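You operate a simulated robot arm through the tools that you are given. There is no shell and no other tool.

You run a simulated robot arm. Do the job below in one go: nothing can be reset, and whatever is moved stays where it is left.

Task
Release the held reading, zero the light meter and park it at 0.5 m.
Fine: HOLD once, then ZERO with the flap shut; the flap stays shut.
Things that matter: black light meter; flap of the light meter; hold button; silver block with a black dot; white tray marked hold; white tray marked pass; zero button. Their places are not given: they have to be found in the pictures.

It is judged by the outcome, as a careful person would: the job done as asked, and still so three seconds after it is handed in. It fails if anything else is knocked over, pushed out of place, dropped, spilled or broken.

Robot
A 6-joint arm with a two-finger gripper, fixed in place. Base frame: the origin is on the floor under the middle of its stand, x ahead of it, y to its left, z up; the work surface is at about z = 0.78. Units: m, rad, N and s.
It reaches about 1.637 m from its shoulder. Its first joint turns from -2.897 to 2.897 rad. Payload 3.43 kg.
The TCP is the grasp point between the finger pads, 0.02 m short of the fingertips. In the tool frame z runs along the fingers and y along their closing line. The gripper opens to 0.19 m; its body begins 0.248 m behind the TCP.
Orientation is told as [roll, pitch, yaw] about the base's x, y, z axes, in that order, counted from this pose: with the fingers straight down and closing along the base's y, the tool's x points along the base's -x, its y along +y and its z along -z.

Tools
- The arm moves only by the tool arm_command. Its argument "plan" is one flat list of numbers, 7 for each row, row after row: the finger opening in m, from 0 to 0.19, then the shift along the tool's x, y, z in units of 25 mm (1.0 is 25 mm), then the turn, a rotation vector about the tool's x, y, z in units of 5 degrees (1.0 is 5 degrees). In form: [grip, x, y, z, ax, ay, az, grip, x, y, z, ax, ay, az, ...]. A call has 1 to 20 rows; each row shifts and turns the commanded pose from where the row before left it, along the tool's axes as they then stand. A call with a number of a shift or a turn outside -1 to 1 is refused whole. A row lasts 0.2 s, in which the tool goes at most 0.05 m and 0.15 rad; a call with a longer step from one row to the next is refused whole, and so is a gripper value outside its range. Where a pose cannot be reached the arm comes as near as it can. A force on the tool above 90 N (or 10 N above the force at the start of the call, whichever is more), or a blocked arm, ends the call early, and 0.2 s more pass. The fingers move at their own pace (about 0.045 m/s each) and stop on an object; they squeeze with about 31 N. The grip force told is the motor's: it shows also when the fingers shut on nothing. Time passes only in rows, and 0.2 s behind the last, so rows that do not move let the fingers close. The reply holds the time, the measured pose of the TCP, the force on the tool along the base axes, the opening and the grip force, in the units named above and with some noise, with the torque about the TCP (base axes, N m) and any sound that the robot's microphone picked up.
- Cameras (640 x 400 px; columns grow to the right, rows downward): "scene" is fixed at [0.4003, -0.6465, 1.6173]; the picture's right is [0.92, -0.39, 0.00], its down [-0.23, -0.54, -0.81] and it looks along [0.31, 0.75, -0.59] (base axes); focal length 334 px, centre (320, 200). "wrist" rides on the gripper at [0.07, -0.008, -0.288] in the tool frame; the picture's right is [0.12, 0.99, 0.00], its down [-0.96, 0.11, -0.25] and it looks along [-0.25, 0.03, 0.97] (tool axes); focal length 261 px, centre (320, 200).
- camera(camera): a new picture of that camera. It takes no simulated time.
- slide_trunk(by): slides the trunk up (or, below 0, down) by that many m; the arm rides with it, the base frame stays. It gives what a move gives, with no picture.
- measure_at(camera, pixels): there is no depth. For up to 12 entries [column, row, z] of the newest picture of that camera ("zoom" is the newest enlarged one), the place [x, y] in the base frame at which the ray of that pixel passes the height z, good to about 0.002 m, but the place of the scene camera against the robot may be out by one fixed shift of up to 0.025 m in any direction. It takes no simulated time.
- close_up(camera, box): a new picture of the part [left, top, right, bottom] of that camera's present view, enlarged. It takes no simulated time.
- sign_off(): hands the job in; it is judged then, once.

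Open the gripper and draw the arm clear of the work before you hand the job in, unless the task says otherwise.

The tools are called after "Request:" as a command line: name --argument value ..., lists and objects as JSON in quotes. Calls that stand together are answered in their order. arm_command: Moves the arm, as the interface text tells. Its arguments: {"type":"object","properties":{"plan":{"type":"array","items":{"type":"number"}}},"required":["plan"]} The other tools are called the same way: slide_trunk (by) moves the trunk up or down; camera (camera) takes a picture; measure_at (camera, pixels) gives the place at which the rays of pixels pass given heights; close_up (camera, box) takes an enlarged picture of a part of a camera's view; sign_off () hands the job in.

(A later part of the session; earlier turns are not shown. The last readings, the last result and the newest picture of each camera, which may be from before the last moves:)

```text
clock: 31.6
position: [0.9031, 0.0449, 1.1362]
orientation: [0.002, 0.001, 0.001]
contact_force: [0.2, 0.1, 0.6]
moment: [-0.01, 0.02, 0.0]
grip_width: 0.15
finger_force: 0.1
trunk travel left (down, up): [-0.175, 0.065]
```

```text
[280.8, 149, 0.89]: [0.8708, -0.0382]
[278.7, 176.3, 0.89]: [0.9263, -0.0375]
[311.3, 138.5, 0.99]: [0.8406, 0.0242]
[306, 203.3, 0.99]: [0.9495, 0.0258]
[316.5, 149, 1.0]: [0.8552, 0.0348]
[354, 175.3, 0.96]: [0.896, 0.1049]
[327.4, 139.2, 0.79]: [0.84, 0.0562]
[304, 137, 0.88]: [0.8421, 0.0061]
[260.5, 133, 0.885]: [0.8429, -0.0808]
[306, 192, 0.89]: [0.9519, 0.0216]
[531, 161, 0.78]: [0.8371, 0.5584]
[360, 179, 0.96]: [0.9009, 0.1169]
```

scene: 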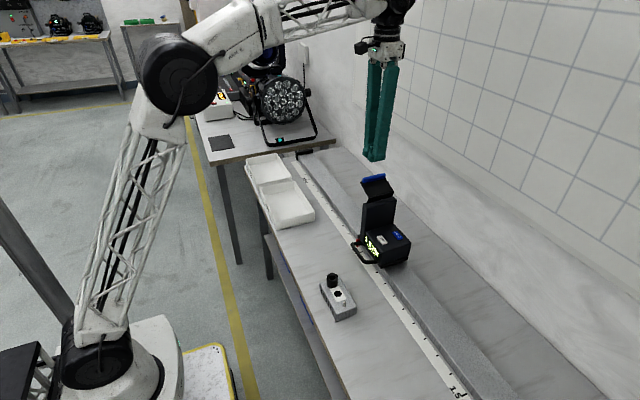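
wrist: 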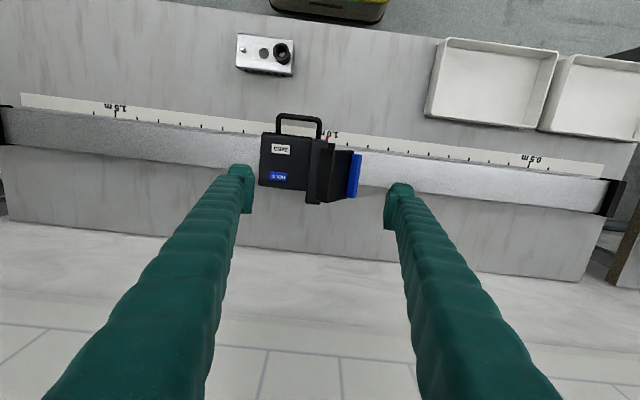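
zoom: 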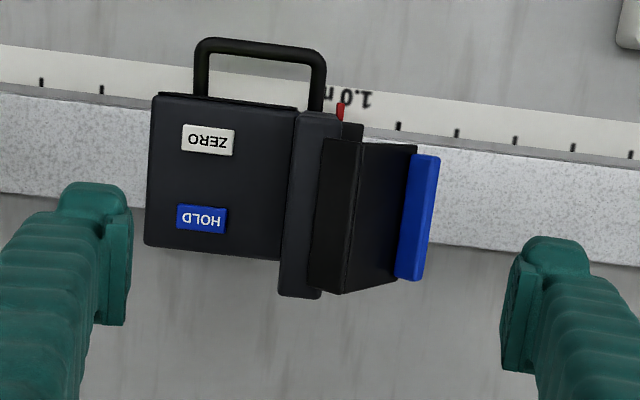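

The carriage now has ZERO at y -0.038; the head spans about y 0.024–0.05 and the tab outer edge is at y 0.117. I centre the open fingers (0.15 m) at y 0.07 and lower so the tips reach z ≈ 0.935, straddling head and flap.

Request:
arm_command --plan '[0.15, 0.24, 1, 0, 0, 0, 0, 0.15, 0, 0, 1, 0, 0, 0, 0.15, 0, 0, 1, 0, 0, 0, 0.15, 0, 0, 1, 0, 0, 0, 0.15, 0, 0, 1, 0, 0, 0, 0.15, 0, 0, 1, 0, 0, 0, 0.15, 0, 0, 1, 0, 0, 0, 0.15, 0, 0, 0.6, 0, 0, 0, 0.15, 0, 0, 0.6, 0, 0, 0]'

Request:
close_up --camera "scene" --box '[330, 150, 450, 275]'

Request:
close_up --camera "wrist" --box '[180, 60, 460, 240]'

```text
clock: 33.6
position: [0.8965, 0.0706, 0.9546]
orientation: [-0.001, 0.0, 0.0]
contact_force: [0.1, -0.6, 0.3]
moment: [-0.01, -0.04, 0.01]
grip_width: 0.1499
finger_force: 0.1
trunk travel left (down, up): [-0.175, 0.065]
```

```text
3.20 times, centred on (390, 212) of scene
```

zoom: 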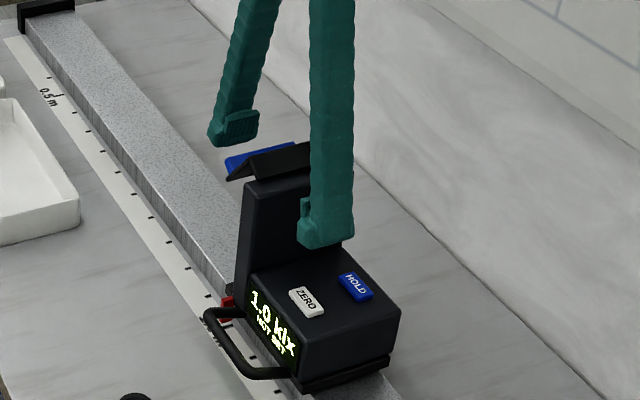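

```text
2.22 times, centred on (320, 150) of wrist
```

zoom: 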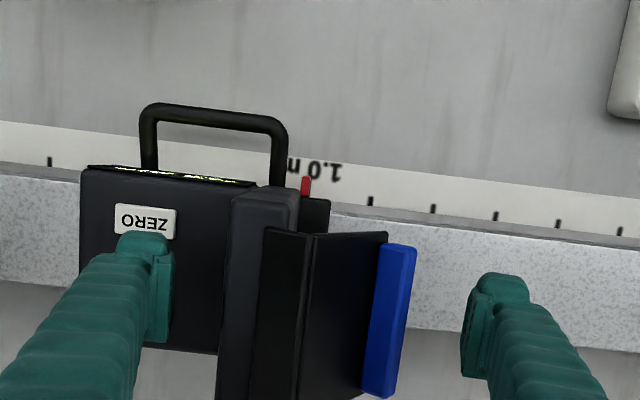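

Both fingers straddle the head and flap with clear gaps on each side. I close the fingers in steps to 0.09 m and look.

Request:
arm_command --plan '[0.13, 0, 0, 0, 0, 0, 0, 0.11, 0, 0, 0, 0, 0, 0, 0.1, 0, 0, 0, 0, 0, 0, 0.09, 0, 0, 0, 0, 0, 0, 0.09, 0, 0, 0, 0, 0, 0]'

Request:
close_up --camera "scene" --box '[330, 150, 450, 275]'

Request:
close_up --camera "wrist" --box '[180, 60, 460, 240]'

```text
clock: 34.8
position: [0.8962, 0.07, 0.9543]
orientation: [-0.001, 0.0, -0.002]
contact_force: [-0.7, -0.7, -0.1]
moment: [-0.41, 0.01, 0.06]
grip_width: 0.0929
finger_force: 37.0
trunk travel left (down, up): [-0.175, 0.065]
```

```text
3.20 times, centred on (390, 212) of scene
```

zoom: 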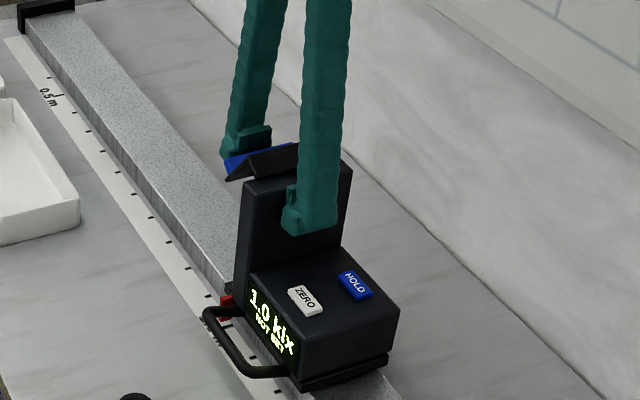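

```text
2.22 times, centred on (320, 150) of wrist
```

zoom: 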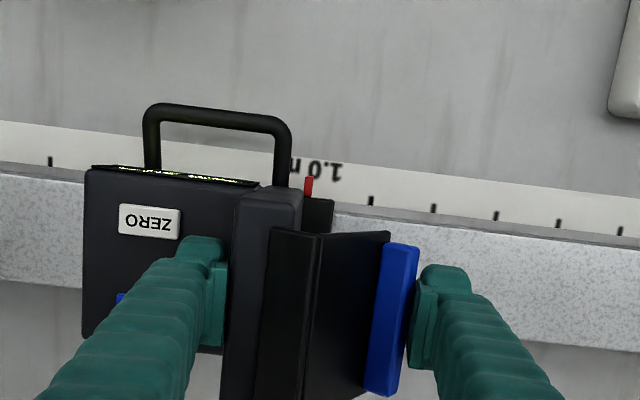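

The grip stopped at 0.093 m: the pad's friction locks against the tab because the flap is still too far out (about 35° below horizontal). I release, rise above the flap, close the fingers and move to y ≈ 0.122 to push the flap further down from above first.

Request:
arm_command --plan '[0.12, 0, 0, 0, 0, 0, 0, 0.13, 0, 0, 0, 0, 0, 0, 0.13, 0, 0, -1, 0, 0, 0, 0.13, 0, 0, -1, 0, 0, 0, 0.13, 0, 0, -1, 0, 0, 0, 0.13, 0, 0, -1, 0, 0, 0, 0, 0, 0, -0.4, 0, 0, 0, 0, 0, 0.7, 0, 0, 0, 0, 0, 0, 0.7, 0, 0, 0, 0, 0, 0, 0.7, 0, 0, 0, 0, 0, 0, 0, 0, 0, 0, 0, 0, 0, 0, 0, 0, 0, 0, 0, 0, 0, 0, 0, 0, 0, 0, 0, 0, 0, 0, 0, 0]'

Request:
close_up --camera "wrist" --box '[180, 60, 460, 240]'

Request:
close_up --camera "scene" --box '[330, 150, 450, 275]'

```text
clock: 37.8
position: [0.8949, 0.1238, 1.0631]
orientation: [0.0, 0.0, 0.002]
contact_force: [-0.6, -0.8, 0.3]
moment: [-0.03, 0.0, 0.02]
grip_width: 0.0001
finger_force: 27.4
trunk travel left (down, up): [-0.175, 0.065]
```

```text
2.22 times, centred on (320, 150) of wrist
```

zoom: 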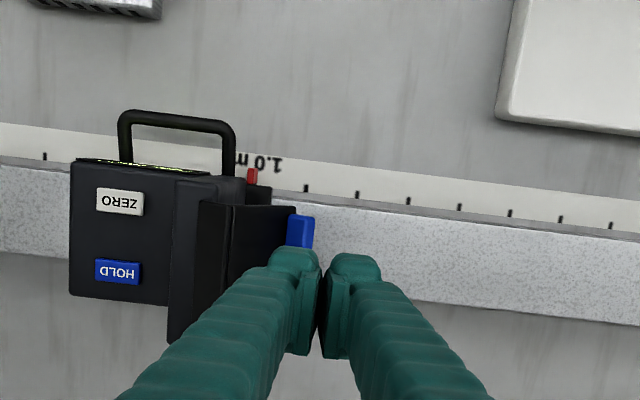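

```text
3.20 times, centred on (390, 212) of scene
```

zoom: 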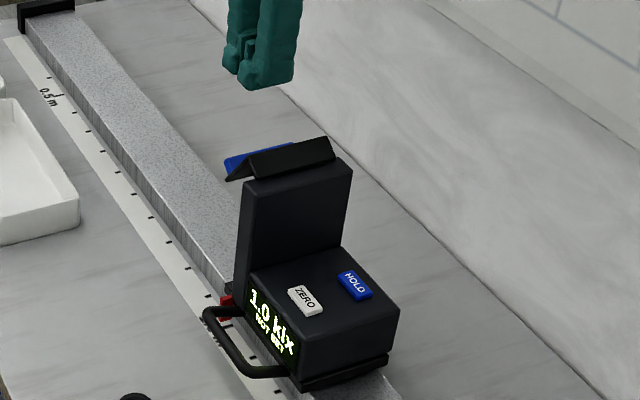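

The -y fingertip is now over the tab. I lower to just above it and push down in 5 mm rows to tip height about 0.93.

Request:
arm_command --plan '[0, 0, 0, 0.8, 0, 0, 0, 0, 0, 0, 0.8, 0, 0, 0, 0, 0, 0, 0.8, 0, 0, 0, 0, 0, 0, 0.2, 0, 0, 0, 0, 0, 0, 0.2, 0, 0, 0, 0, 0, 0, 0.2, 0, 0, 0, 0, 0, 0, 0.2, 0, 0, 0, 0, 0, 0, 0.2, 0, 0, 0, 0, 0, 0, 0.2, 0, 0, 0]'

Request:
close_up --camera "scene" --box '[330, 150, 450, 275]'

Request:
close_up --camera "wrist" --box '[180, 60, 460, 240]'

```text
clock: 39.8
position: [0.8951, 0.1208, 0.973]
orientation: [0.001, 0.0, -0.001]
contact_force: [0.3, 0.5, -1.0]
moment: [0.02, -0.05, 0.02]
grip_width: 0.0
finger_force: 31.0
trunk travel left (down, up): [-0.175, 0.065]
```

```text
3.20 times, centred on (390, 212) of scene
```

zoom: 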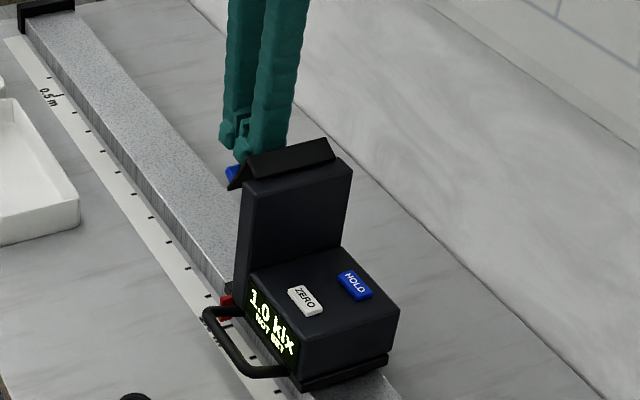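

```text
2.22 times, centred on (320, 150) of wrist
```

zoom: 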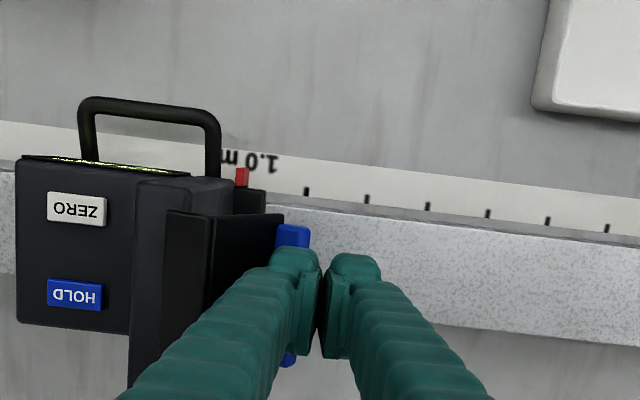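

The flap is rotating further down and the carriage stays put. I continue down another 30 mm in 5 mm rows.

Request:
arm_command --plan '[0, 0, 0, 0.2, 0, 0, 0, 0, 0, 0, 0.2, 0, 0, 0, 0, 0, 0, 0.2, 0, 0, 0, 0, 0, 0, 0.2, 0, 0, 0, 0, 0, 0, 0.2, 0, 0, 0, 0, 0, 0, 0.2, 0, 0, 0]'

Request:
close_up --camera "scene" --box '[330, 150, 450, 275]'

Request:
close_up --camera "wrist" --box '[180, 60, 460, 240]'

```text
clock: 41.2
position: [0.8974, 0.1206, 0.9436]
orientation: [0.001, 0.0, 0.0]
contact_force: [0.1, -0.1, -0.4]
moment: [-0.03, 0.01, -0.01]
grip_width: 0.0
finger_force: 31.2
trunk travel left (down, up): [-0.175, 0.065]
```

```text
3.20 times, centred on (390, 212) of scene
```

zoom: 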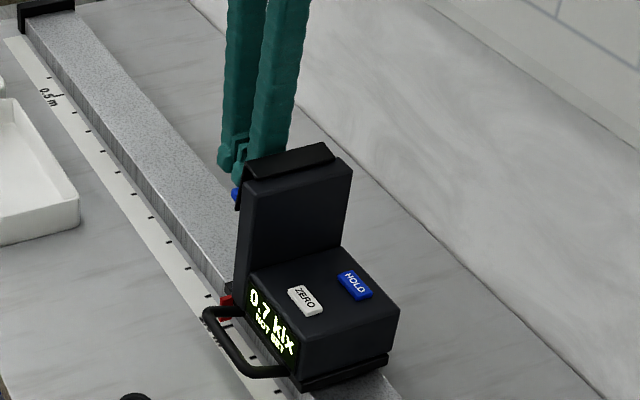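

```text
2.22 times, centred on (320, 150) of wrist
```

zoom: 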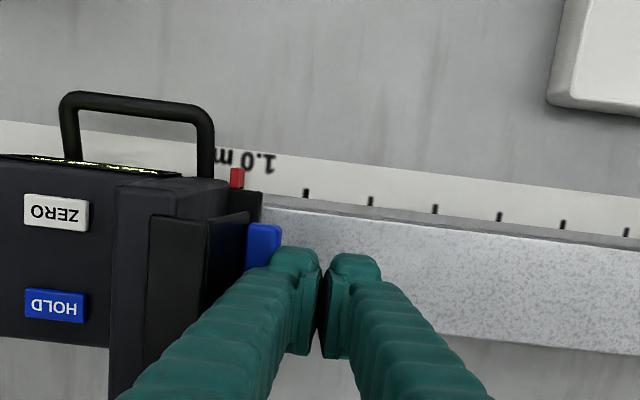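

The reading dropped to 0.7 klx and the flap hangs steeply now. I go 10 mm lower just outside the tab, then push slowly towards -y.

Request:
arm_command --plan '[0, 0, 0.2, 0, 0, 0, 0, 0, 0, 0, 0.2, 0, 0, 0, 0, 0, 0, 0.2, 0, 0, 0, 0, 0, -0.12, 0, 0, 0, 0, 0, 0, -0.12, 0, 0, 0, 0, 0, 0, -0.12, 0, 0, 0, 0, 0, 0, -0.12, 0, 0, 0, 0, 0, 0, -0.12, 0, 0, 0, 0]'

Request:
close_up --camera "scene" --box '[330, 150, 450, 275]'

Request:
close_up --camera "wrist" --box '[180, 60, 460, 240]'

```text
clock: 43.0
position: [0.8966, 0.1112, 0.9334]
orientation: [-0.001, 0.0, 0.0]
contact_force: [0.4, 1.7, -0.8]
moment: [0.0, 0.01, 0.03]
grip_width: 0.0001
finger_force: 30.9
trunk travel left (down, up): [-0.175, 0.065]
```

```text
3.20 times, centred on (390, 212) of scene
```

zoom: 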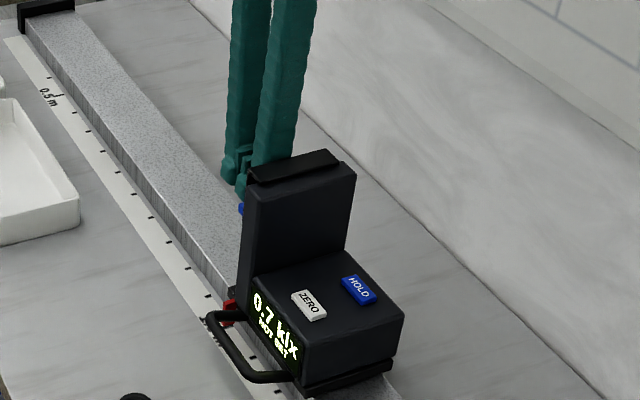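

```text
2.22 times, centred on (320, 150) of wrist
```

zoom: 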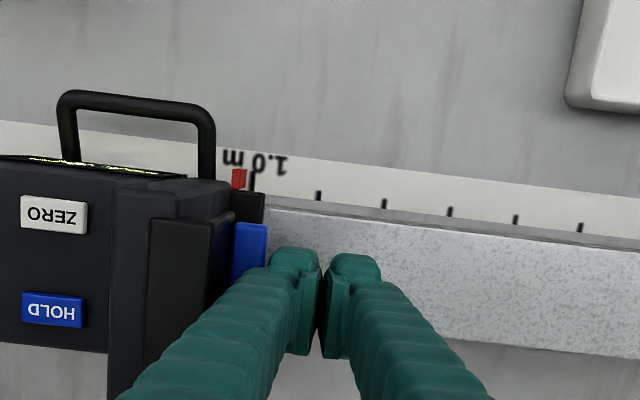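

The flap is almost shut and the carriage slid only a few mm more. I back off, rise, open the fingers and bring them down around the head to finish closing it with a gentle pinch.

Request:
arm_command --plan '[0, 0, 0.4, 0, 0, 0, 0, 0, 0, 0, -1, 0, 0, 0, 0, 0, 0, -1, 0, 0, 0, 0, 0, 0, -1, 0, 0, 0, 0, 0, 0, -1, 0, 0, 0, 0, 0, 0, -1, 0, 0, 0, 0.13, 0, -0.9, 0, 0, 0, 0, 0.13, 0, -0.9, 0, 0, 0, 0, 0.13, 0, -0.9, 0, 0, 0, 0, 0.13, 0, 0, 0, 0, 0, 0, 0.13, 0, 0, 0, 0, 0, 0, 0.13, 0, 0, 0, 0, 0, 0, 0.13, 0, 0, 0, 0, 0, 0, 0.13, 0, 0, 0, 0, 0, 0]'

Request:
close_up --camera "wrist" --box '[180, 60, 460, 240]'

Request:
close_up --camera "scene" --box '[330, 150, 450, 275]'

```text
clock: 46.0
position: [0.8979, 0.0507, 1.0576]
orientation: [0.0, 0.0, -0.003]
contact_force: [0.2, -0.1, -1.1]
moment: [0.02, -0.01, 0.0]
grip_width: 0.1301
finger_force: 0.0
trunk travel left (down, up): [-0.175, 0.065]
```

```text
2.22 times, centred on (320, 150) of wrist
```

zoom: 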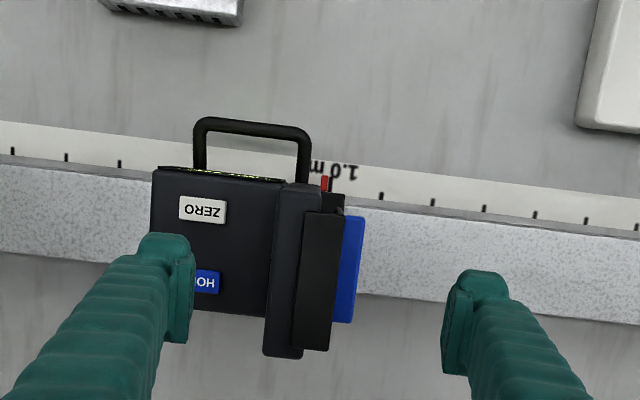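

```text
3.20 times, centred on (390, 212) of scene
```

zoom: 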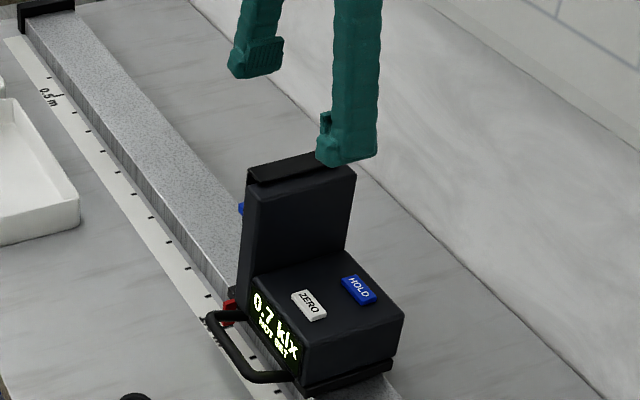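

The flap holds near vertical, fingers open at both sides with gaps. I lower 118 mm, then close in steps to 0.07 m.

Request:
arm_command --plan '[0.13, 0, 0, 1, 0, 0, 0, 0.13, 0, 0, 1, 0, 0, 0, 0.13, 0, 0, 1, 0, 0, 0, 0.13, 0, 0, 1, 0, 0, 0, 0.13, 0, 0, 0.7, 0, 0, 0, 0.11, 0, 0, 0, 0, 0, 0, 0.1, 0, 0, 0, 0, 0, 0, 0.09, 0, 0, 0, 0, 0, 0, 0.08, 0, 0, 0, 0, 0, 0, 0.07, 0, 0, 0, 0, 0, 0, 0.07, 0, 0, 0, 0, 0, 0]'

Request:
close_up --camera "wrist" --box '[180, 60, 460, 240]'

Request:
close_up --camera "scene" --box '[330, 150, 450, 275]'

```text
clock: 48.4
position: [0.8958, 0.0532, 0.9419]
orientation: [0.001, 0.0, -0.001]
contact_force: [0.4, -1.3, -0.2]
moment: [0.05, 0.02, 0.05]
grip_width: 0.0709
finger_force: 0.9
trunk travel left (down, up): [-0.175, 0.065]
```

```text
2.22 times, centred on (320, 150) of wrist
```

zoom: 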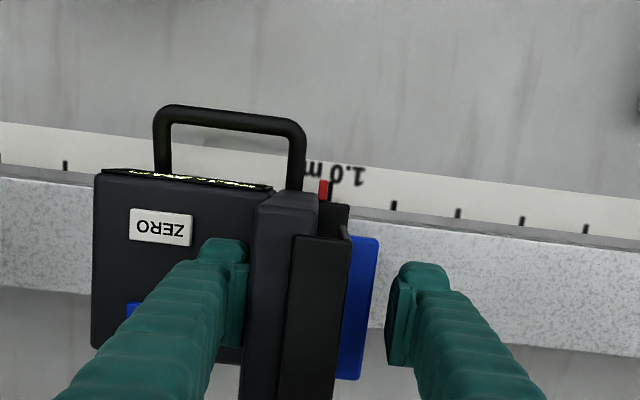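

```text
3.20 times, centred on (390, 212) of scene
```

zoom: 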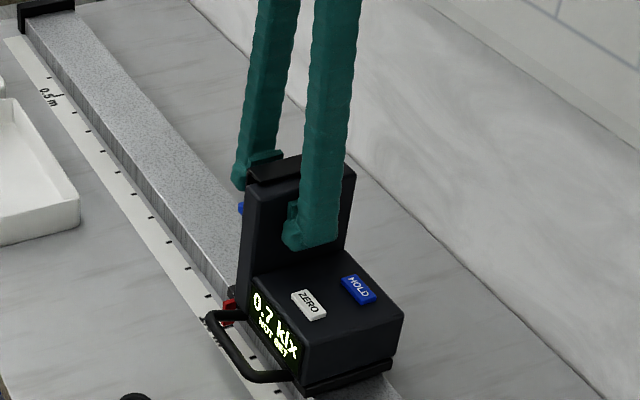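

No resistance yet at 0.071 m; there is still a gap to the tab. I close further in small steps to 0.052 m.

Request:
arm_command --plan '[0.066, 0, 0, 0, 0, 0, 0, 0.062, 0, 0, 0, 0, 0, 0, 0.058, 0, 0, 0, 0, 0, 0, 0.055, 0, 0, 0, 0, 0, 0, 0.052, 0, 0, 0, 0, 0, 0, 0.052, 0, 0, 0, 0, 0, 0]'

Request:
close_up --camera "wrist" --box '[180, 60, 460, 240]'

Request:
close_up --camera "scene" --box '[330, 150, 450, 275]'

```text
clock: 49.8
position: [0.8947, 0.0531, 0.9423]
orientation: [0.0, 0.001, -0.003]
contact_force: [1.1, -2.4, 2.6]
moment: [2.71, 0.02, 0.04]
grip_width: 0.0539
finger_force: 45.0
trunk travel left (down, up): [-0.175, 0.065]
```

```text
2.22 times, centred on (320, 150) of wrist
```

zoom: 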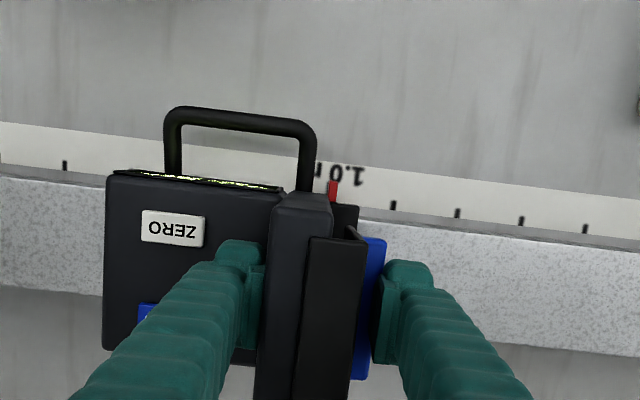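

```text
3.20 times, centred on (390, 212) of scene
```

zoom: 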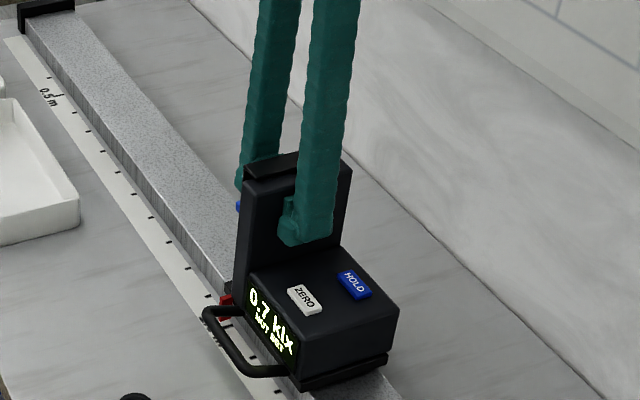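

The pads blocked at 0.054 m, about the expected shut width (head + standoff + panel). I release at once to 0.10 m and look whether the flap stays shut.

Request:
arm_command --plan '[0.07, 0, 0, 0, 0, 0, 0, 0.09, 0, 0, 0, 0, 0, 0, 0.1, 0, 0, 0, 0, 0, 0, 0.1, 0, 0, 0, 0, 0, 0]'

Request:
close_up --camera "wrist" --box '[240, 80, 400, 240]'

Request:
close_up --camera "scene" --box '[350, 180, 440, 270]'

```text
clock: 50.8
position: [0.8958, 0.0542, 0.9419]
orientation: [0.0, 0.0, -0.002]
contact_force: [-0.1, 0.3, 0.0]
moment: [0.05, 0.02, 0.04]
grip_width: 0.1
finger_force: 0.1
trunk travel left (down, up): [-0.175, 0.065]
```

```text
2.50 times, centred on (320, 160) of wrist
```

zoom: 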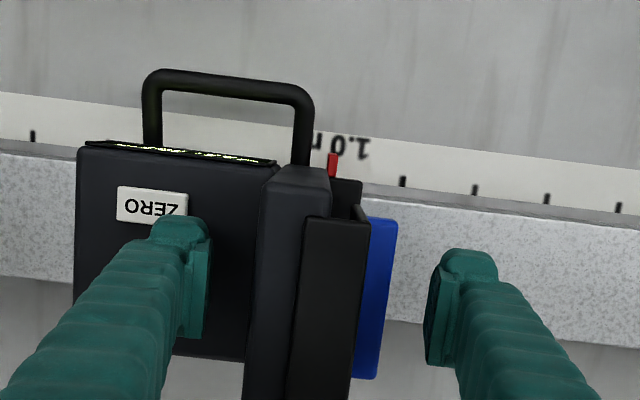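

```text
4.44 times, centred on (395, 225) of scene
```

zoom: 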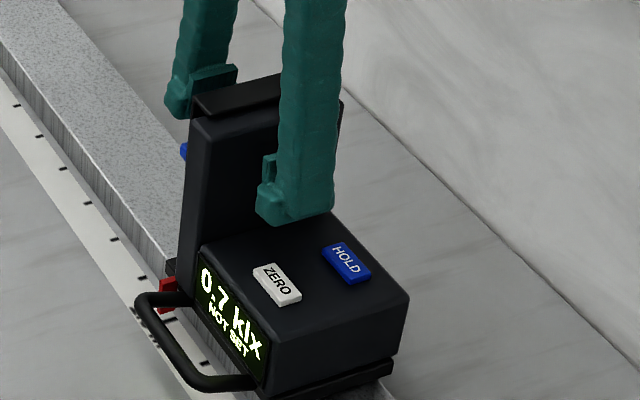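

The flap stays down after release. I check how vertical it is by measuring the ridge (zoom (370,240)), tab outer edge (zoom (396,240)) and the buttons.

Request:
measure_at --camera "wrist" --pixels '[[340, 176, 0.99], [340, 176, 1.0], [350.4, 176, 0.92], [350.4, 176, 0.94], [340, 176, 0.92], [342, 230, 0.92], [347, 232, 0.92], [284, 160, 0.89], [313.6, 168, 0.99], [302, 147, 0.99], [325, 147, 0.99]]'

```text
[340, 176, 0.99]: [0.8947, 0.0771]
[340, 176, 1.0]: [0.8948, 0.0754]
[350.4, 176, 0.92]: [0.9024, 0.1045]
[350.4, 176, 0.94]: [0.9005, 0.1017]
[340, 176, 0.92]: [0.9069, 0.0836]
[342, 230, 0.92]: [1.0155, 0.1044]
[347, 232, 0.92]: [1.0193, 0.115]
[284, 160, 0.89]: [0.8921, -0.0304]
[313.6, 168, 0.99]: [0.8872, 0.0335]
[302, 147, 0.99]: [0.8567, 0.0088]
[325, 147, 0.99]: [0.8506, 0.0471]
```

Those measurements used an older stored picture, so I take a fresh wrist picture and measure in it.

Request:
camera --camera "wrist"

Request:
measure_at --camera "wrist" --pixels '[[340, 176, 0.99], [340, 176, 1.0], [350.4, 176, 0.92], [350.4, 176, 0.94], [342, 230, 0.92], [347, 232, 0.92], [251, 159, 0.89], [313.6, 168, 0.99], [302, 147, 0.99], [325, 147, 0.99], [324.5, 145.5, 0.79]]'

```text
taken
```

wrist: 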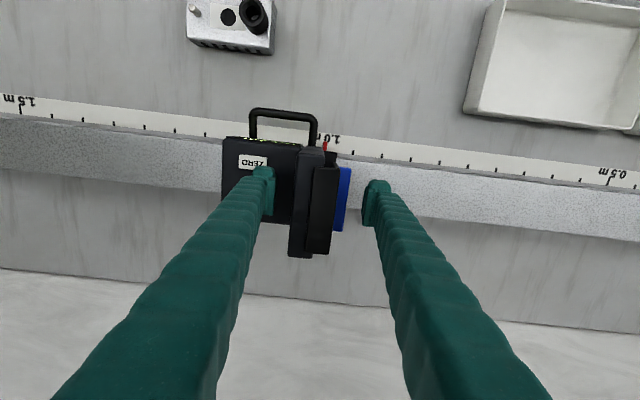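

```text
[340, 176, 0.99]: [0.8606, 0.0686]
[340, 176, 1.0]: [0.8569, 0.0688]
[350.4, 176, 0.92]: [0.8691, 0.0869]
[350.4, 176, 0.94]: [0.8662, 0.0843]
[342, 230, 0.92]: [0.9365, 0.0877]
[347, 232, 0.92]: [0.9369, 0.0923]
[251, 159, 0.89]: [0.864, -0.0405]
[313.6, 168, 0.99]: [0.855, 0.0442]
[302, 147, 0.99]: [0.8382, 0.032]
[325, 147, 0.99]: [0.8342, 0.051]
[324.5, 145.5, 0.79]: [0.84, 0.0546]
```

Ridge at y 0.069 and tab at 0.087–0.092 suggest the panel is about vertical. I go up and over to +y with a tilt to view the flap face directly before zeroing.

Request:
arm_command --plan '[0.1, 0, 0, -1, 0, 0, 0, 0.1, 0, 0, -1, 0, 0, 0, 0.1, 0, 0, -1, 0, 0, 0, 0.1, 0, 0, -1, 0, 0, 0, 0.1, 0, 0, -1, 0, 0, 0, 0.1, 0.3, 0.9, -0.3, 0, 0, 0, 0.1, 0.3, 0.9, -0.3, 0, 0, 0, 0.1, 0.3, 0.9, -0.3, 0, 0, 0, 0.1, 0.3, 0.9, -0.3, 0, 0, 0, 0.1, 0.3, 0.9, 0, 0, 0, 0, 0.1, 0.3, 0.9, 0, 0, 0, 0, 0.1, 0.3, 0.9, 0, 0, 0, 0, 0.1, 0, 0.9, 0, 0, 0, 0, 0.1, 0, 0, 0, 1, 0, 0, 0.1, 0, 0, 0, 1, 0, 0, 0.1, 0, 0, 0, 1, 0, 0, 0.1, 0, 0, 0, 1, 0, 0, 0.1, 0, 0, 0, 1, 0, 0]'

Request:
camera --camera "wrist"

Request:
camera --camera "scene"

```text
clock: 54.6
position: [0.8447, 0.2338, 1.0977]
orientation: [-0.435, 0.001, -0.001]
contact_force: [-0.1, -0.5, 0.4]
moment: [0.11, -0.03, -0.01]
grip_width: 0.1001
finger_force: 0.0
trunk travel left (down, up): [-0.175, 0.065]
```

```text
taken
```

wrist: 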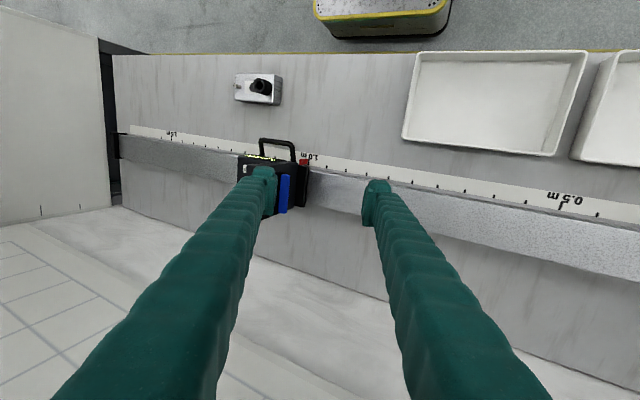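

```text
taken
```

scene: 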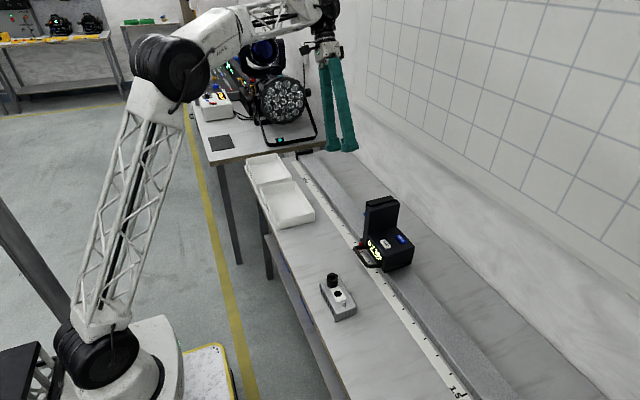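

The flap face is partly behind the finger at (265,180). I enlarge it.

Request:
close_up --camera "wrist" --box '[225, 125, 335, 235]'

Request:
close_up --camera "scene" --box '[345, 180, 425, 280]'

```text
3.64 times, centred on (280, 180) of wrist
```

zoom: 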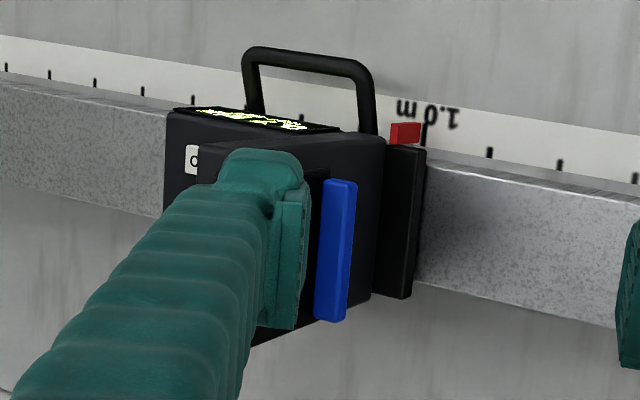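

```text
4.00 times, centred on (385, 230) of scene
```

zoom: 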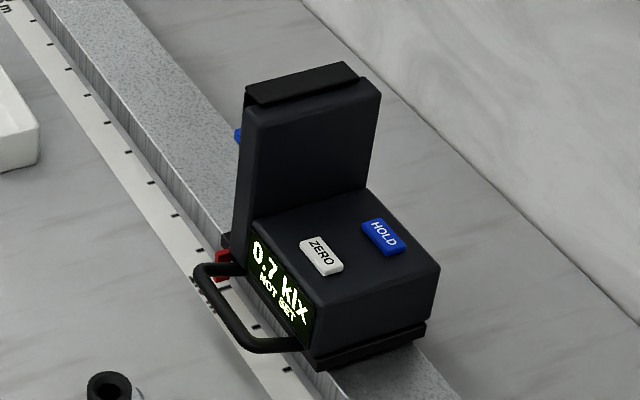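

I open the fingers fully so the meter is seen between them.

Request:
arm_command --plan '[0.19, 0, 0, 0, 0, 0, 0, 0.19, 0, 0, 0, 0, 0, 0, 0.19, 0, 0, 0, 0, 0, 0, 0.19, 0, 0, 0, 0, 0, 0, 0.19, 0, 0, 0, 0, 0, 0]'

Request:
close_up --camera "wrist" --box '[225, 125, 335, 235]'

```text
clock: 55.8
position: [0.844, 0.2342, 1.0979]
orientation: [-0.437, 0.001, -0.001]
contact_force: [0.2, -0.3, 0.0]
moment: [0.0, 0.01, 0.0]
grip_width: 0.1897
finger_force: 0.2
trunk travel left (down, up): [-0.175, 0.065]
```

```text
3.64 times, centred on (280, 180) of wrist
```

zoom: 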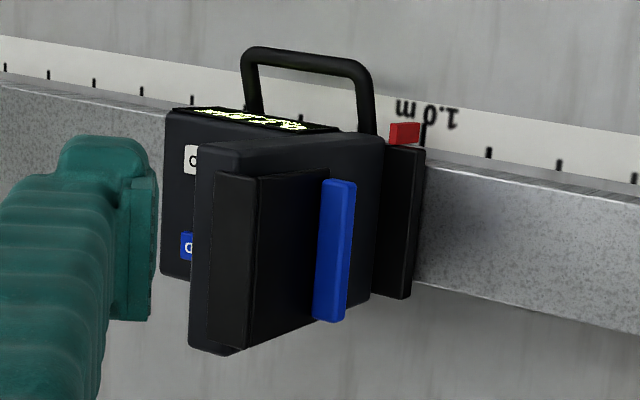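

The panel looks parallel to the head's +y face with its strip flat on the head's top. I triangulate ridge and tab against the previous view to confirm it is fully shut.

Request:
measure_at --camera "wrist" --pixels '[[263, 174, 0.97], [263, 174, 1.0], [290, 176, 0.9], [290, 176, 0.94], [287, 211, 0.9], [287, 211, 0.94], [254, 166, 0.97], [254, 166, 1.0], [298, 163, 0.97], [302, 161.5, 0.79]]'

```text
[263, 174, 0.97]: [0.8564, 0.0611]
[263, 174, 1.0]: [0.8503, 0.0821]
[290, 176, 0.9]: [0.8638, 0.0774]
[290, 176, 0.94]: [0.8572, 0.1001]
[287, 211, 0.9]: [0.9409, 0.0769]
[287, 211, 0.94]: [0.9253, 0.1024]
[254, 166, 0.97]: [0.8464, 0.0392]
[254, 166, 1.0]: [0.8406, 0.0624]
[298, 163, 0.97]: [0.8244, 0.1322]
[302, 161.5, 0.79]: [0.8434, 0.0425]
```

Ridge comes out at z ≈ 0.981 and tab at (y 0.087, z 0.917), consistent with a vertical panel. I check one more point, the strip's free edge, for flatness.

Request:
measure_at --camera "wrist" --pixels '[[252, 172.6, 0.97], [252, 172.6, 1.0], [249, 217, 0.97], [249, 217, 1.0], [260, 219, 0.97], [260, 219, 1.0]]'

```text
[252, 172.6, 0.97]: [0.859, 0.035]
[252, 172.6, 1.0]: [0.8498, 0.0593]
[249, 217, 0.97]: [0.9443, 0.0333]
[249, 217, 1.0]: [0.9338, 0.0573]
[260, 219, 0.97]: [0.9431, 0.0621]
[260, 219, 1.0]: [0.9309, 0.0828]
```

The strip's edge and the ridge both lie at z 0.981, so the strip is flat and the flap is fully shut. I undo the tilt, close the fingers and move above ZERO.

Request:
arm_command --plan '[0, 0, 0, 0, -1, 0, 0, 0, 0, 0, 0, -1, 0, 0, 0, 0, 0, 0, -1, 0, 0, 0, 0, 0, 0, -1, 0, 0, 0, 0, 0, 0, -1, 0, 0, 0, -0.08, -0.957, 0, 0, 0, 0, 0, -0.08, -0.957, 0, 0, 0, 0, 0, -0.08, -0.957, 0, 0, 0, 0, 0, -0.08, -0.957, 0, 0, 0, 0, 0, -0.08, -0.957, 0, 0, 0, 0, 0, -0.08, -0.957, 0, 0, 0, 0, 0, -0.08, -0.957, 0, 0, 0, 0, 0, -0.08, -0.957, 0, 0, 0, 0, 0, -0.08, -0.957, 0, 0, 0, 0, 0, -0.08, -0.957, 0, 0, 0, 0, 0, -0.08, -0.957, 0, 0, 0, 0, 0, -0.08, -0.957, 0, 0, 0, 0]'

Request:
camera --camera "wrist"

Request:
close_up --camera "wrist" --box '[240, 80, 440, 240]'

Request:
close_up --camera "scene" --box '[345, 170, 435, 280]'

```text
clock: 59.4
position: [0.8659, -0.053, 1.0985]
orientation: [0.001, 0.0, -0.001]
contact_force: [-0.7, 0.3, 0.7]
moment: [-0.06, 0.0, 0.0]
grip_width: 0.0001
finger_force: 31.5
trunk travel left (down, up): [-0.175, 0.065]
```

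```text
taken
```

wrist: 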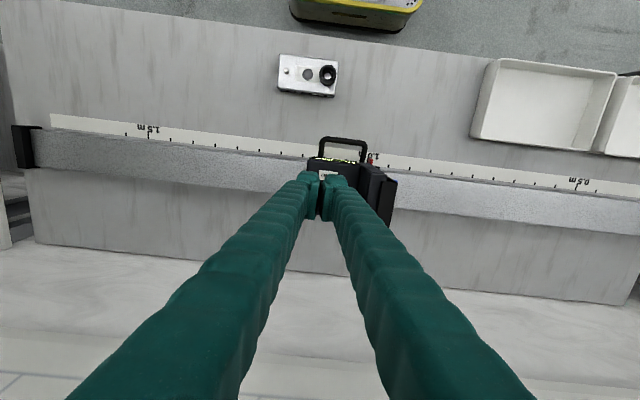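

```text
2.50 times, centred on (340, 160) of wrist
```

zoom: 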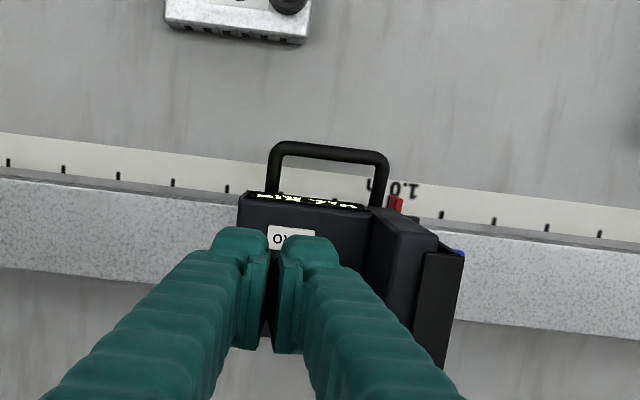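

```text
3.64 times, centred on (390, 225) of scene
```

zoom: 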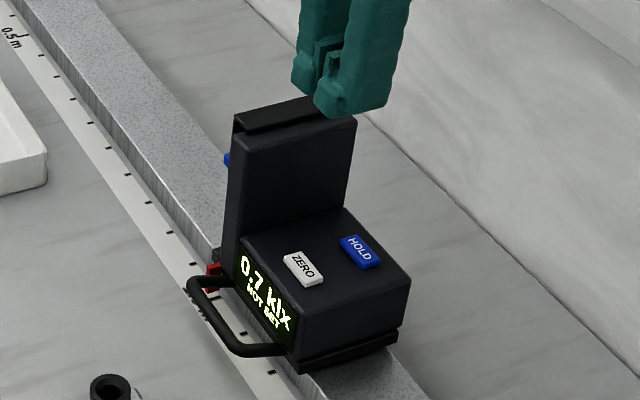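

ZERO is partly visible at zoom (290,237). I measure its visible left edge and top edge and body corners to fix its place.

Request:
measure_at --camera "wrist" --pixels '[[319.2, 175, 0.89], [337.5, 174, 0.89], [328, 170.6, 0.89], [303.5, 158, 0.885], [386, 162, 0.99], [371, 161, 0.79]]'

```text
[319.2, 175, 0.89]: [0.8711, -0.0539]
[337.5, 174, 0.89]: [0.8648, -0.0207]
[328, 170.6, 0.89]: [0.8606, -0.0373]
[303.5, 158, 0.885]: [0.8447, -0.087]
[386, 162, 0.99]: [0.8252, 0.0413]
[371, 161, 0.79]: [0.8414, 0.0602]
```

ZERO's centre is at about (0.871, -0.038) and the +y fingertip is over it. I lower to z ≈ 0.916, just above contact.

Request:
arm_command --plan '[0, -0.18, 0, 1, 0, 0, 0, 0, 0, 0, 1, 0, 0, 0, 0, 0, 0, 1, 0, 0, 0, 0, 0, 0, 1, 0, 0, 0, 0, 0, 0, 1, 0, 0, 0, 0, 0, 0, 1, 0, 0, 0, 0, 0, 0, 0.8, 0, 0, 0, 0, 0, 0, 0.48, 0, 0, 0, 0, 0, 0, 0, 0, 0, 0]'

Request:
close_up --camera "scene" --box '[345, 170, 435, 280]'

Request:
close_up --camera "wrist" --box '[240, 80, 440, 240]'

```text
clock: 61.4
position: [0.8722, -0.0515, 0.915]
orientation: [0.0, 0.001, -0.003]
contact_force: [0.0, 0.5, -0.2]
moment: [0.01, 0.04, 0.02]
grip_width: 0.0
finger_force: 31.4
trunk travel left (down, up): [-0.175, 0.065]
```

```text
3.64 times, centred on (390, 225) of scene
```

zoom: 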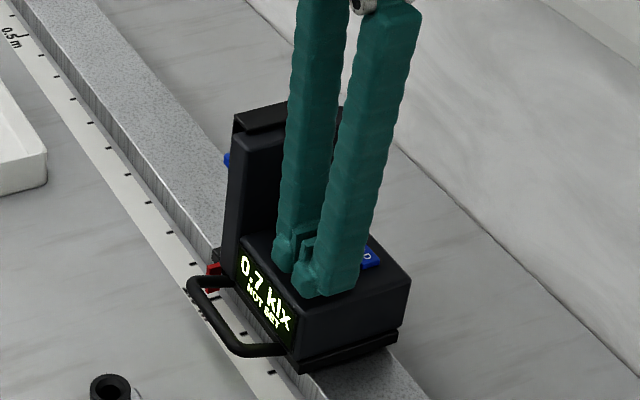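

```text
2.50 times, centred on (340, 160) of wrist
```

zoom: 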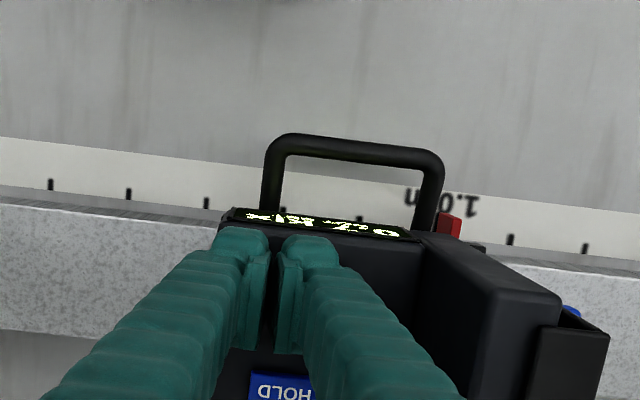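

The tip sits over ZERO with HOLD clear behind it. I press down 1 mm per row.

Request:
arm_command --plan '[0, 0, 0, 0.04, 0, 0, 0, 0, 0, 0, 0.04, 0, 0, 0, 0, 0, 0, 0.04, 0, 0, 0, 0, 0, 0, 0.04, 0, 0, 0]'

```text
clock: 62.4
position: [0.873, -0.0528, 0.9104]
orientation: [-0.001, 0.001, 0.001]
contact_force: [-0.4, -0.3, 0.4]
moment: [-0.01, 0.01, 0.02]
grip_width: 0.0001
finger_force: 31.1
trunk travel left (down, up): [-0.175, 0.065]
```

No contact yet at z 0.910; I press two more millimetres.

Request:
arm_command --plan '[0, 0, 0, 0.04, 0, 0, 0, 0, 0, 0, 0.04, 0, 0, 0]'

Request:
close_up --camera "scene" --box '[345, 170, 435, 280]'

```text
clock: 63.0
position: [0.8718, -0.0532, 0.9093]
orientation: [0.0, 0.0, -0.001]
contact_force: [-0.5, 0.2, 1.3]
moment: [0.04, -0.01, 0.0]
grip_width: 0.0
finger_force: 31.5
trunk travel left (down, up): [-0.175, 0.065]
heard: click
```

```text
3.64 times, centred on (390, 225) of scene
```

zoom: 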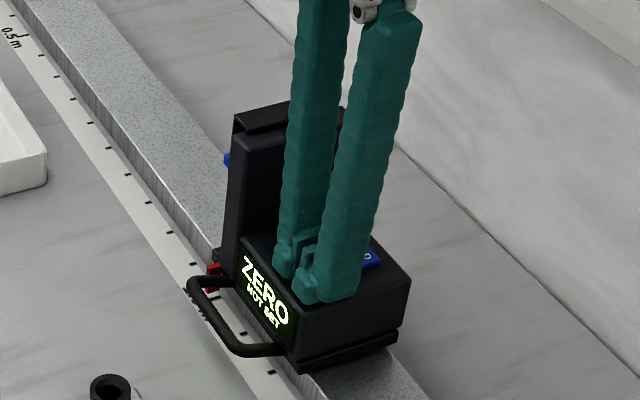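

A click was heard and the display shows "ZERO / NOT SET". I keep the button where it is for two still rows and see what the display does.

Request:
arm_command --plan '[0, 0, 0, 0, 0, 0, 0, 0, 0, 0, 0, 0, 0, 0, 0, 0, 0, 0, 0, 0, 0]'

Request:
close_up --camera "scene" --box '[345, 170, 435, 280]'

```text
clock: 63.8
position: [0.872, -0.0527, 0.9092]
orientation: [0.001, 0.0, 0.001]
contact_force: [0.0, -0.8, 1.2]
moment: [0.03, 0.03, -0.02]
grip_width: 0.0
finger_force: 30.9
trunk travel left (down, up): [-0.175, 0.065]
```

```text
3.64 times, centred on (390, 225) of scene
```

zoom: 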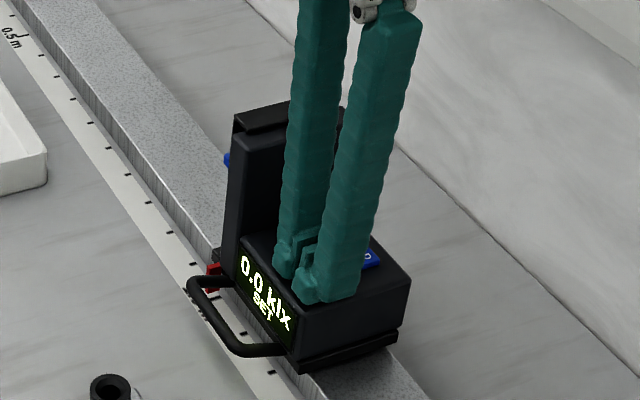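

The display now reads "0.0 klx SET": zeroed with the flap shut. I lift straight up and move to the -y side of the body, planning to push the carriage along the rail from there.

Request:
arm_command --plan '[0, 0, 0, -0.5, 0, 0, 0, 0, 0, 0, -1, 0, 0, 0, 0, 0, 0, -1, 0, 0, 0, 0, 0, 0, -1, 0, 0, 0, 0, 0, 0, -1, 0, 0, 0, 0, 0, 0, -1, 0, 0, 0, 0, 0, 0, -1, 0, 0, 0, 0, -0.15, -0.9, 0, 0, 0, 0, 0, -0.15, -0.9, 0, 0, 0, 0, 0, -0.15, -0.9, 0, 0, 0, 0, 0, -0.15, -0.9, 0, 0, 0, 0]'

Request:
camera --camera "wrist"

Request:
close_up --camera "wrist" --box '[290, 100, 430, 230]'

Request:
close_up --camera "scene" --box '[345, 180, 435, 280]'

```text
clock: 66.2
position: [0.885, -0.1441, 1.0709]
orientation: [-0.001, 0.0, 0.001]
contact_force: [-0.1, 0.5, 0.0]
moment: [-0.09, -0.02, 0.0]
grip_width: 0.0
finger_force: 30.7
trunk travel left (down, up): [-0.175, 0.065]
```

```text
taken
```

wrist: 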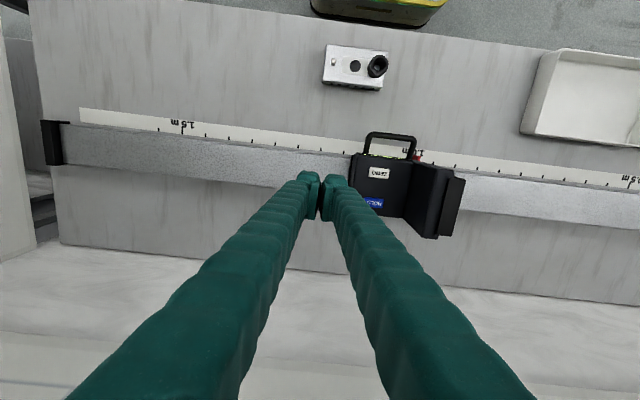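

```text
3.08 times, centred on (360, 165) of wrist
```

zoom: 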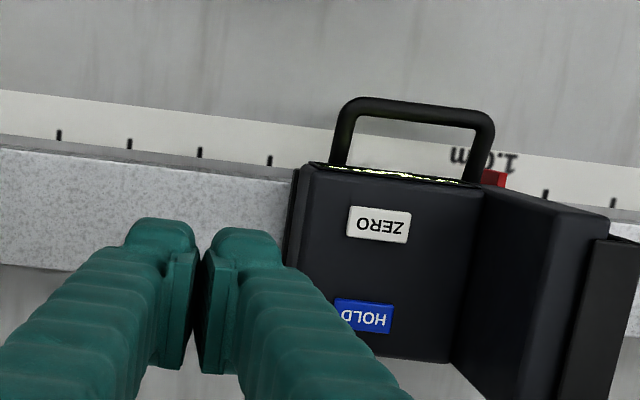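

```text
4.00 times, centred on (390, 230) of scene
```

zoom: 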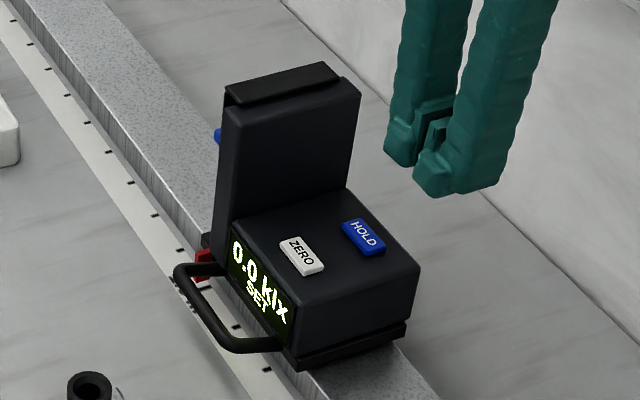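

The body's -y face is about 27 mm from the closed fingers. I lower to TCP z 0.866 (tips 3 cm above the rail), then look.

Request:
arm_command --plan '[0, 0, 0, 1, 0, 0, 0, 0, 0, 0, 1, 0, 0, 0, 0, 0, 0, 1, 0, 0, 0, 0, 0, 0, 1, 0, 0, 0, 0, 0, 0, 1, 0, 0, 0, 0, 0, 0, 1, 0, 0, 0, 0, 0, 0, 1, 0, 0, 0, 0, 0, 0, 0.7, 0, 0, 0, 0, 0, 0, 0.5, 0, 0, 0]'

Request:
camera --camera "wrist"

Request:
close_up --camera "scene" --box '[345, 180, 455, 290]'

```text
clock: 68.2
position: [0.8872, -0.1432, 0.8652]
orientation: [0.0, 0.0, 0.0]
contact_force: [0.2, 0.2, 1.0]
moment: [0.03, -0.01, 0.01]
grip_width: 0.0
finger_force: 31.2
trunk travel left (down, up): [-0.175, 0.065]
```

```text
taken
```

wrist: 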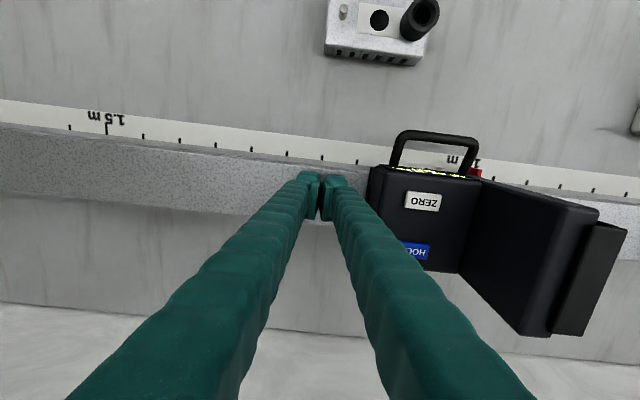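

```text
3.64 times, centred on (400, 235) of scene
```

zoom: 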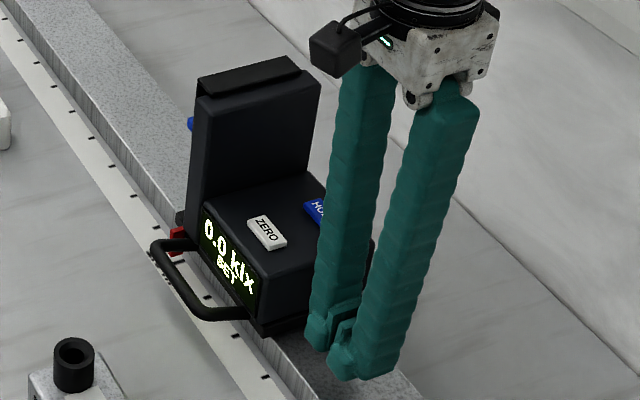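

The fingers stand beside the body's -y face with clearance all round. I approach and push gently +y, first about 60 mm, and check force and motion.

Request:
arm_command --plan '[0, 0, 0.4, 0, 0, 0, 0, 0, 0, 0.4, 0, 0, 0, 0, 0, 0, 0.2, 0, 0, 0, 0, 0, 0, 0.2, 0, 0, 0, 0, 0, 0, 0.2, 0, 0, 0, 0, 0, 0, 0.3, 0, 0, 0, 0, 0, 0, 0.3, 0, 0, 0, 0, 0, 0, 0.3, 0, 0, 0, 0, 0, 0, 0.2, 0, 0, 0, 0]'

Request:
camera --camera "wrist"

Request:
close_up --camera "scene" --box '[345, 180, 455, 290]'

```text
clock: 70.2
position: [0.8874, -0.0806, 0.8645]
orientation: [-0.002, 0.0, -0.001]
contact_force: [-0.5, -1.2, 0.1]
moment: [0.07, -0.02, 0.06]
grip_width: 0.0
finger_force: 30.4
trunk travel left (down, up): [-0.175, 0.065]
```

```text
taken
```

wrist: 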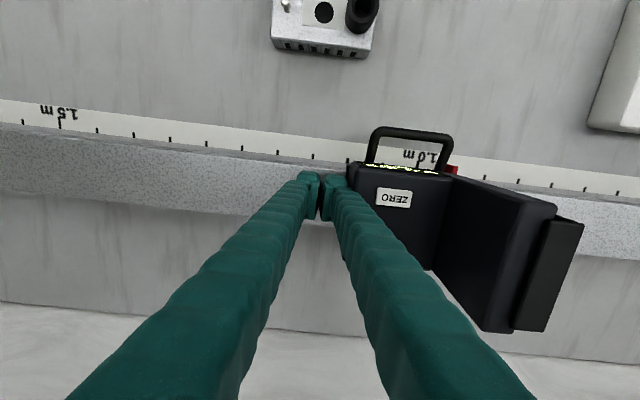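

```text
3.64 times, centred on (400, 235) of scene
```

zoom: 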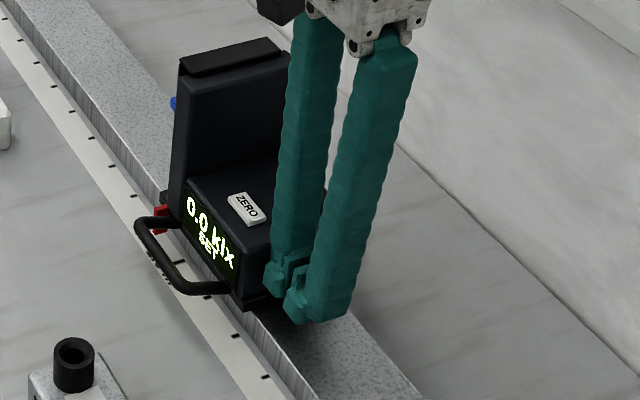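

The carriage slides smoothly at about 1.2 N and the display stays "0.0 klx SET". I measure the pointer's current place.

Request:
measure_at --camera "wrist" --pixels '[[451, 170, 0.79], [451, 170, 0.8], [59.5, 123, 0.78], [169.5, 139, 0.78], [242, 150, 0.78], [313, 159, 0.78], [484, 178, 0.78], [518, 182, 0.78], [617, 192, 0.78]]'

```text
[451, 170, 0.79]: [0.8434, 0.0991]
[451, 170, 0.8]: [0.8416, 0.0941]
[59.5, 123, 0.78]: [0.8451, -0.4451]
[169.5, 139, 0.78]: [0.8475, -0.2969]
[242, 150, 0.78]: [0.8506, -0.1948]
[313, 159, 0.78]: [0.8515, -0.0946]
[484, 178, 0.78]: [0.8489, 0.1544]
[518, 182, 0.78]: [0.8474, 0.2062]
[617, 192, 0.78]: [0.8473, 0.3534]
```

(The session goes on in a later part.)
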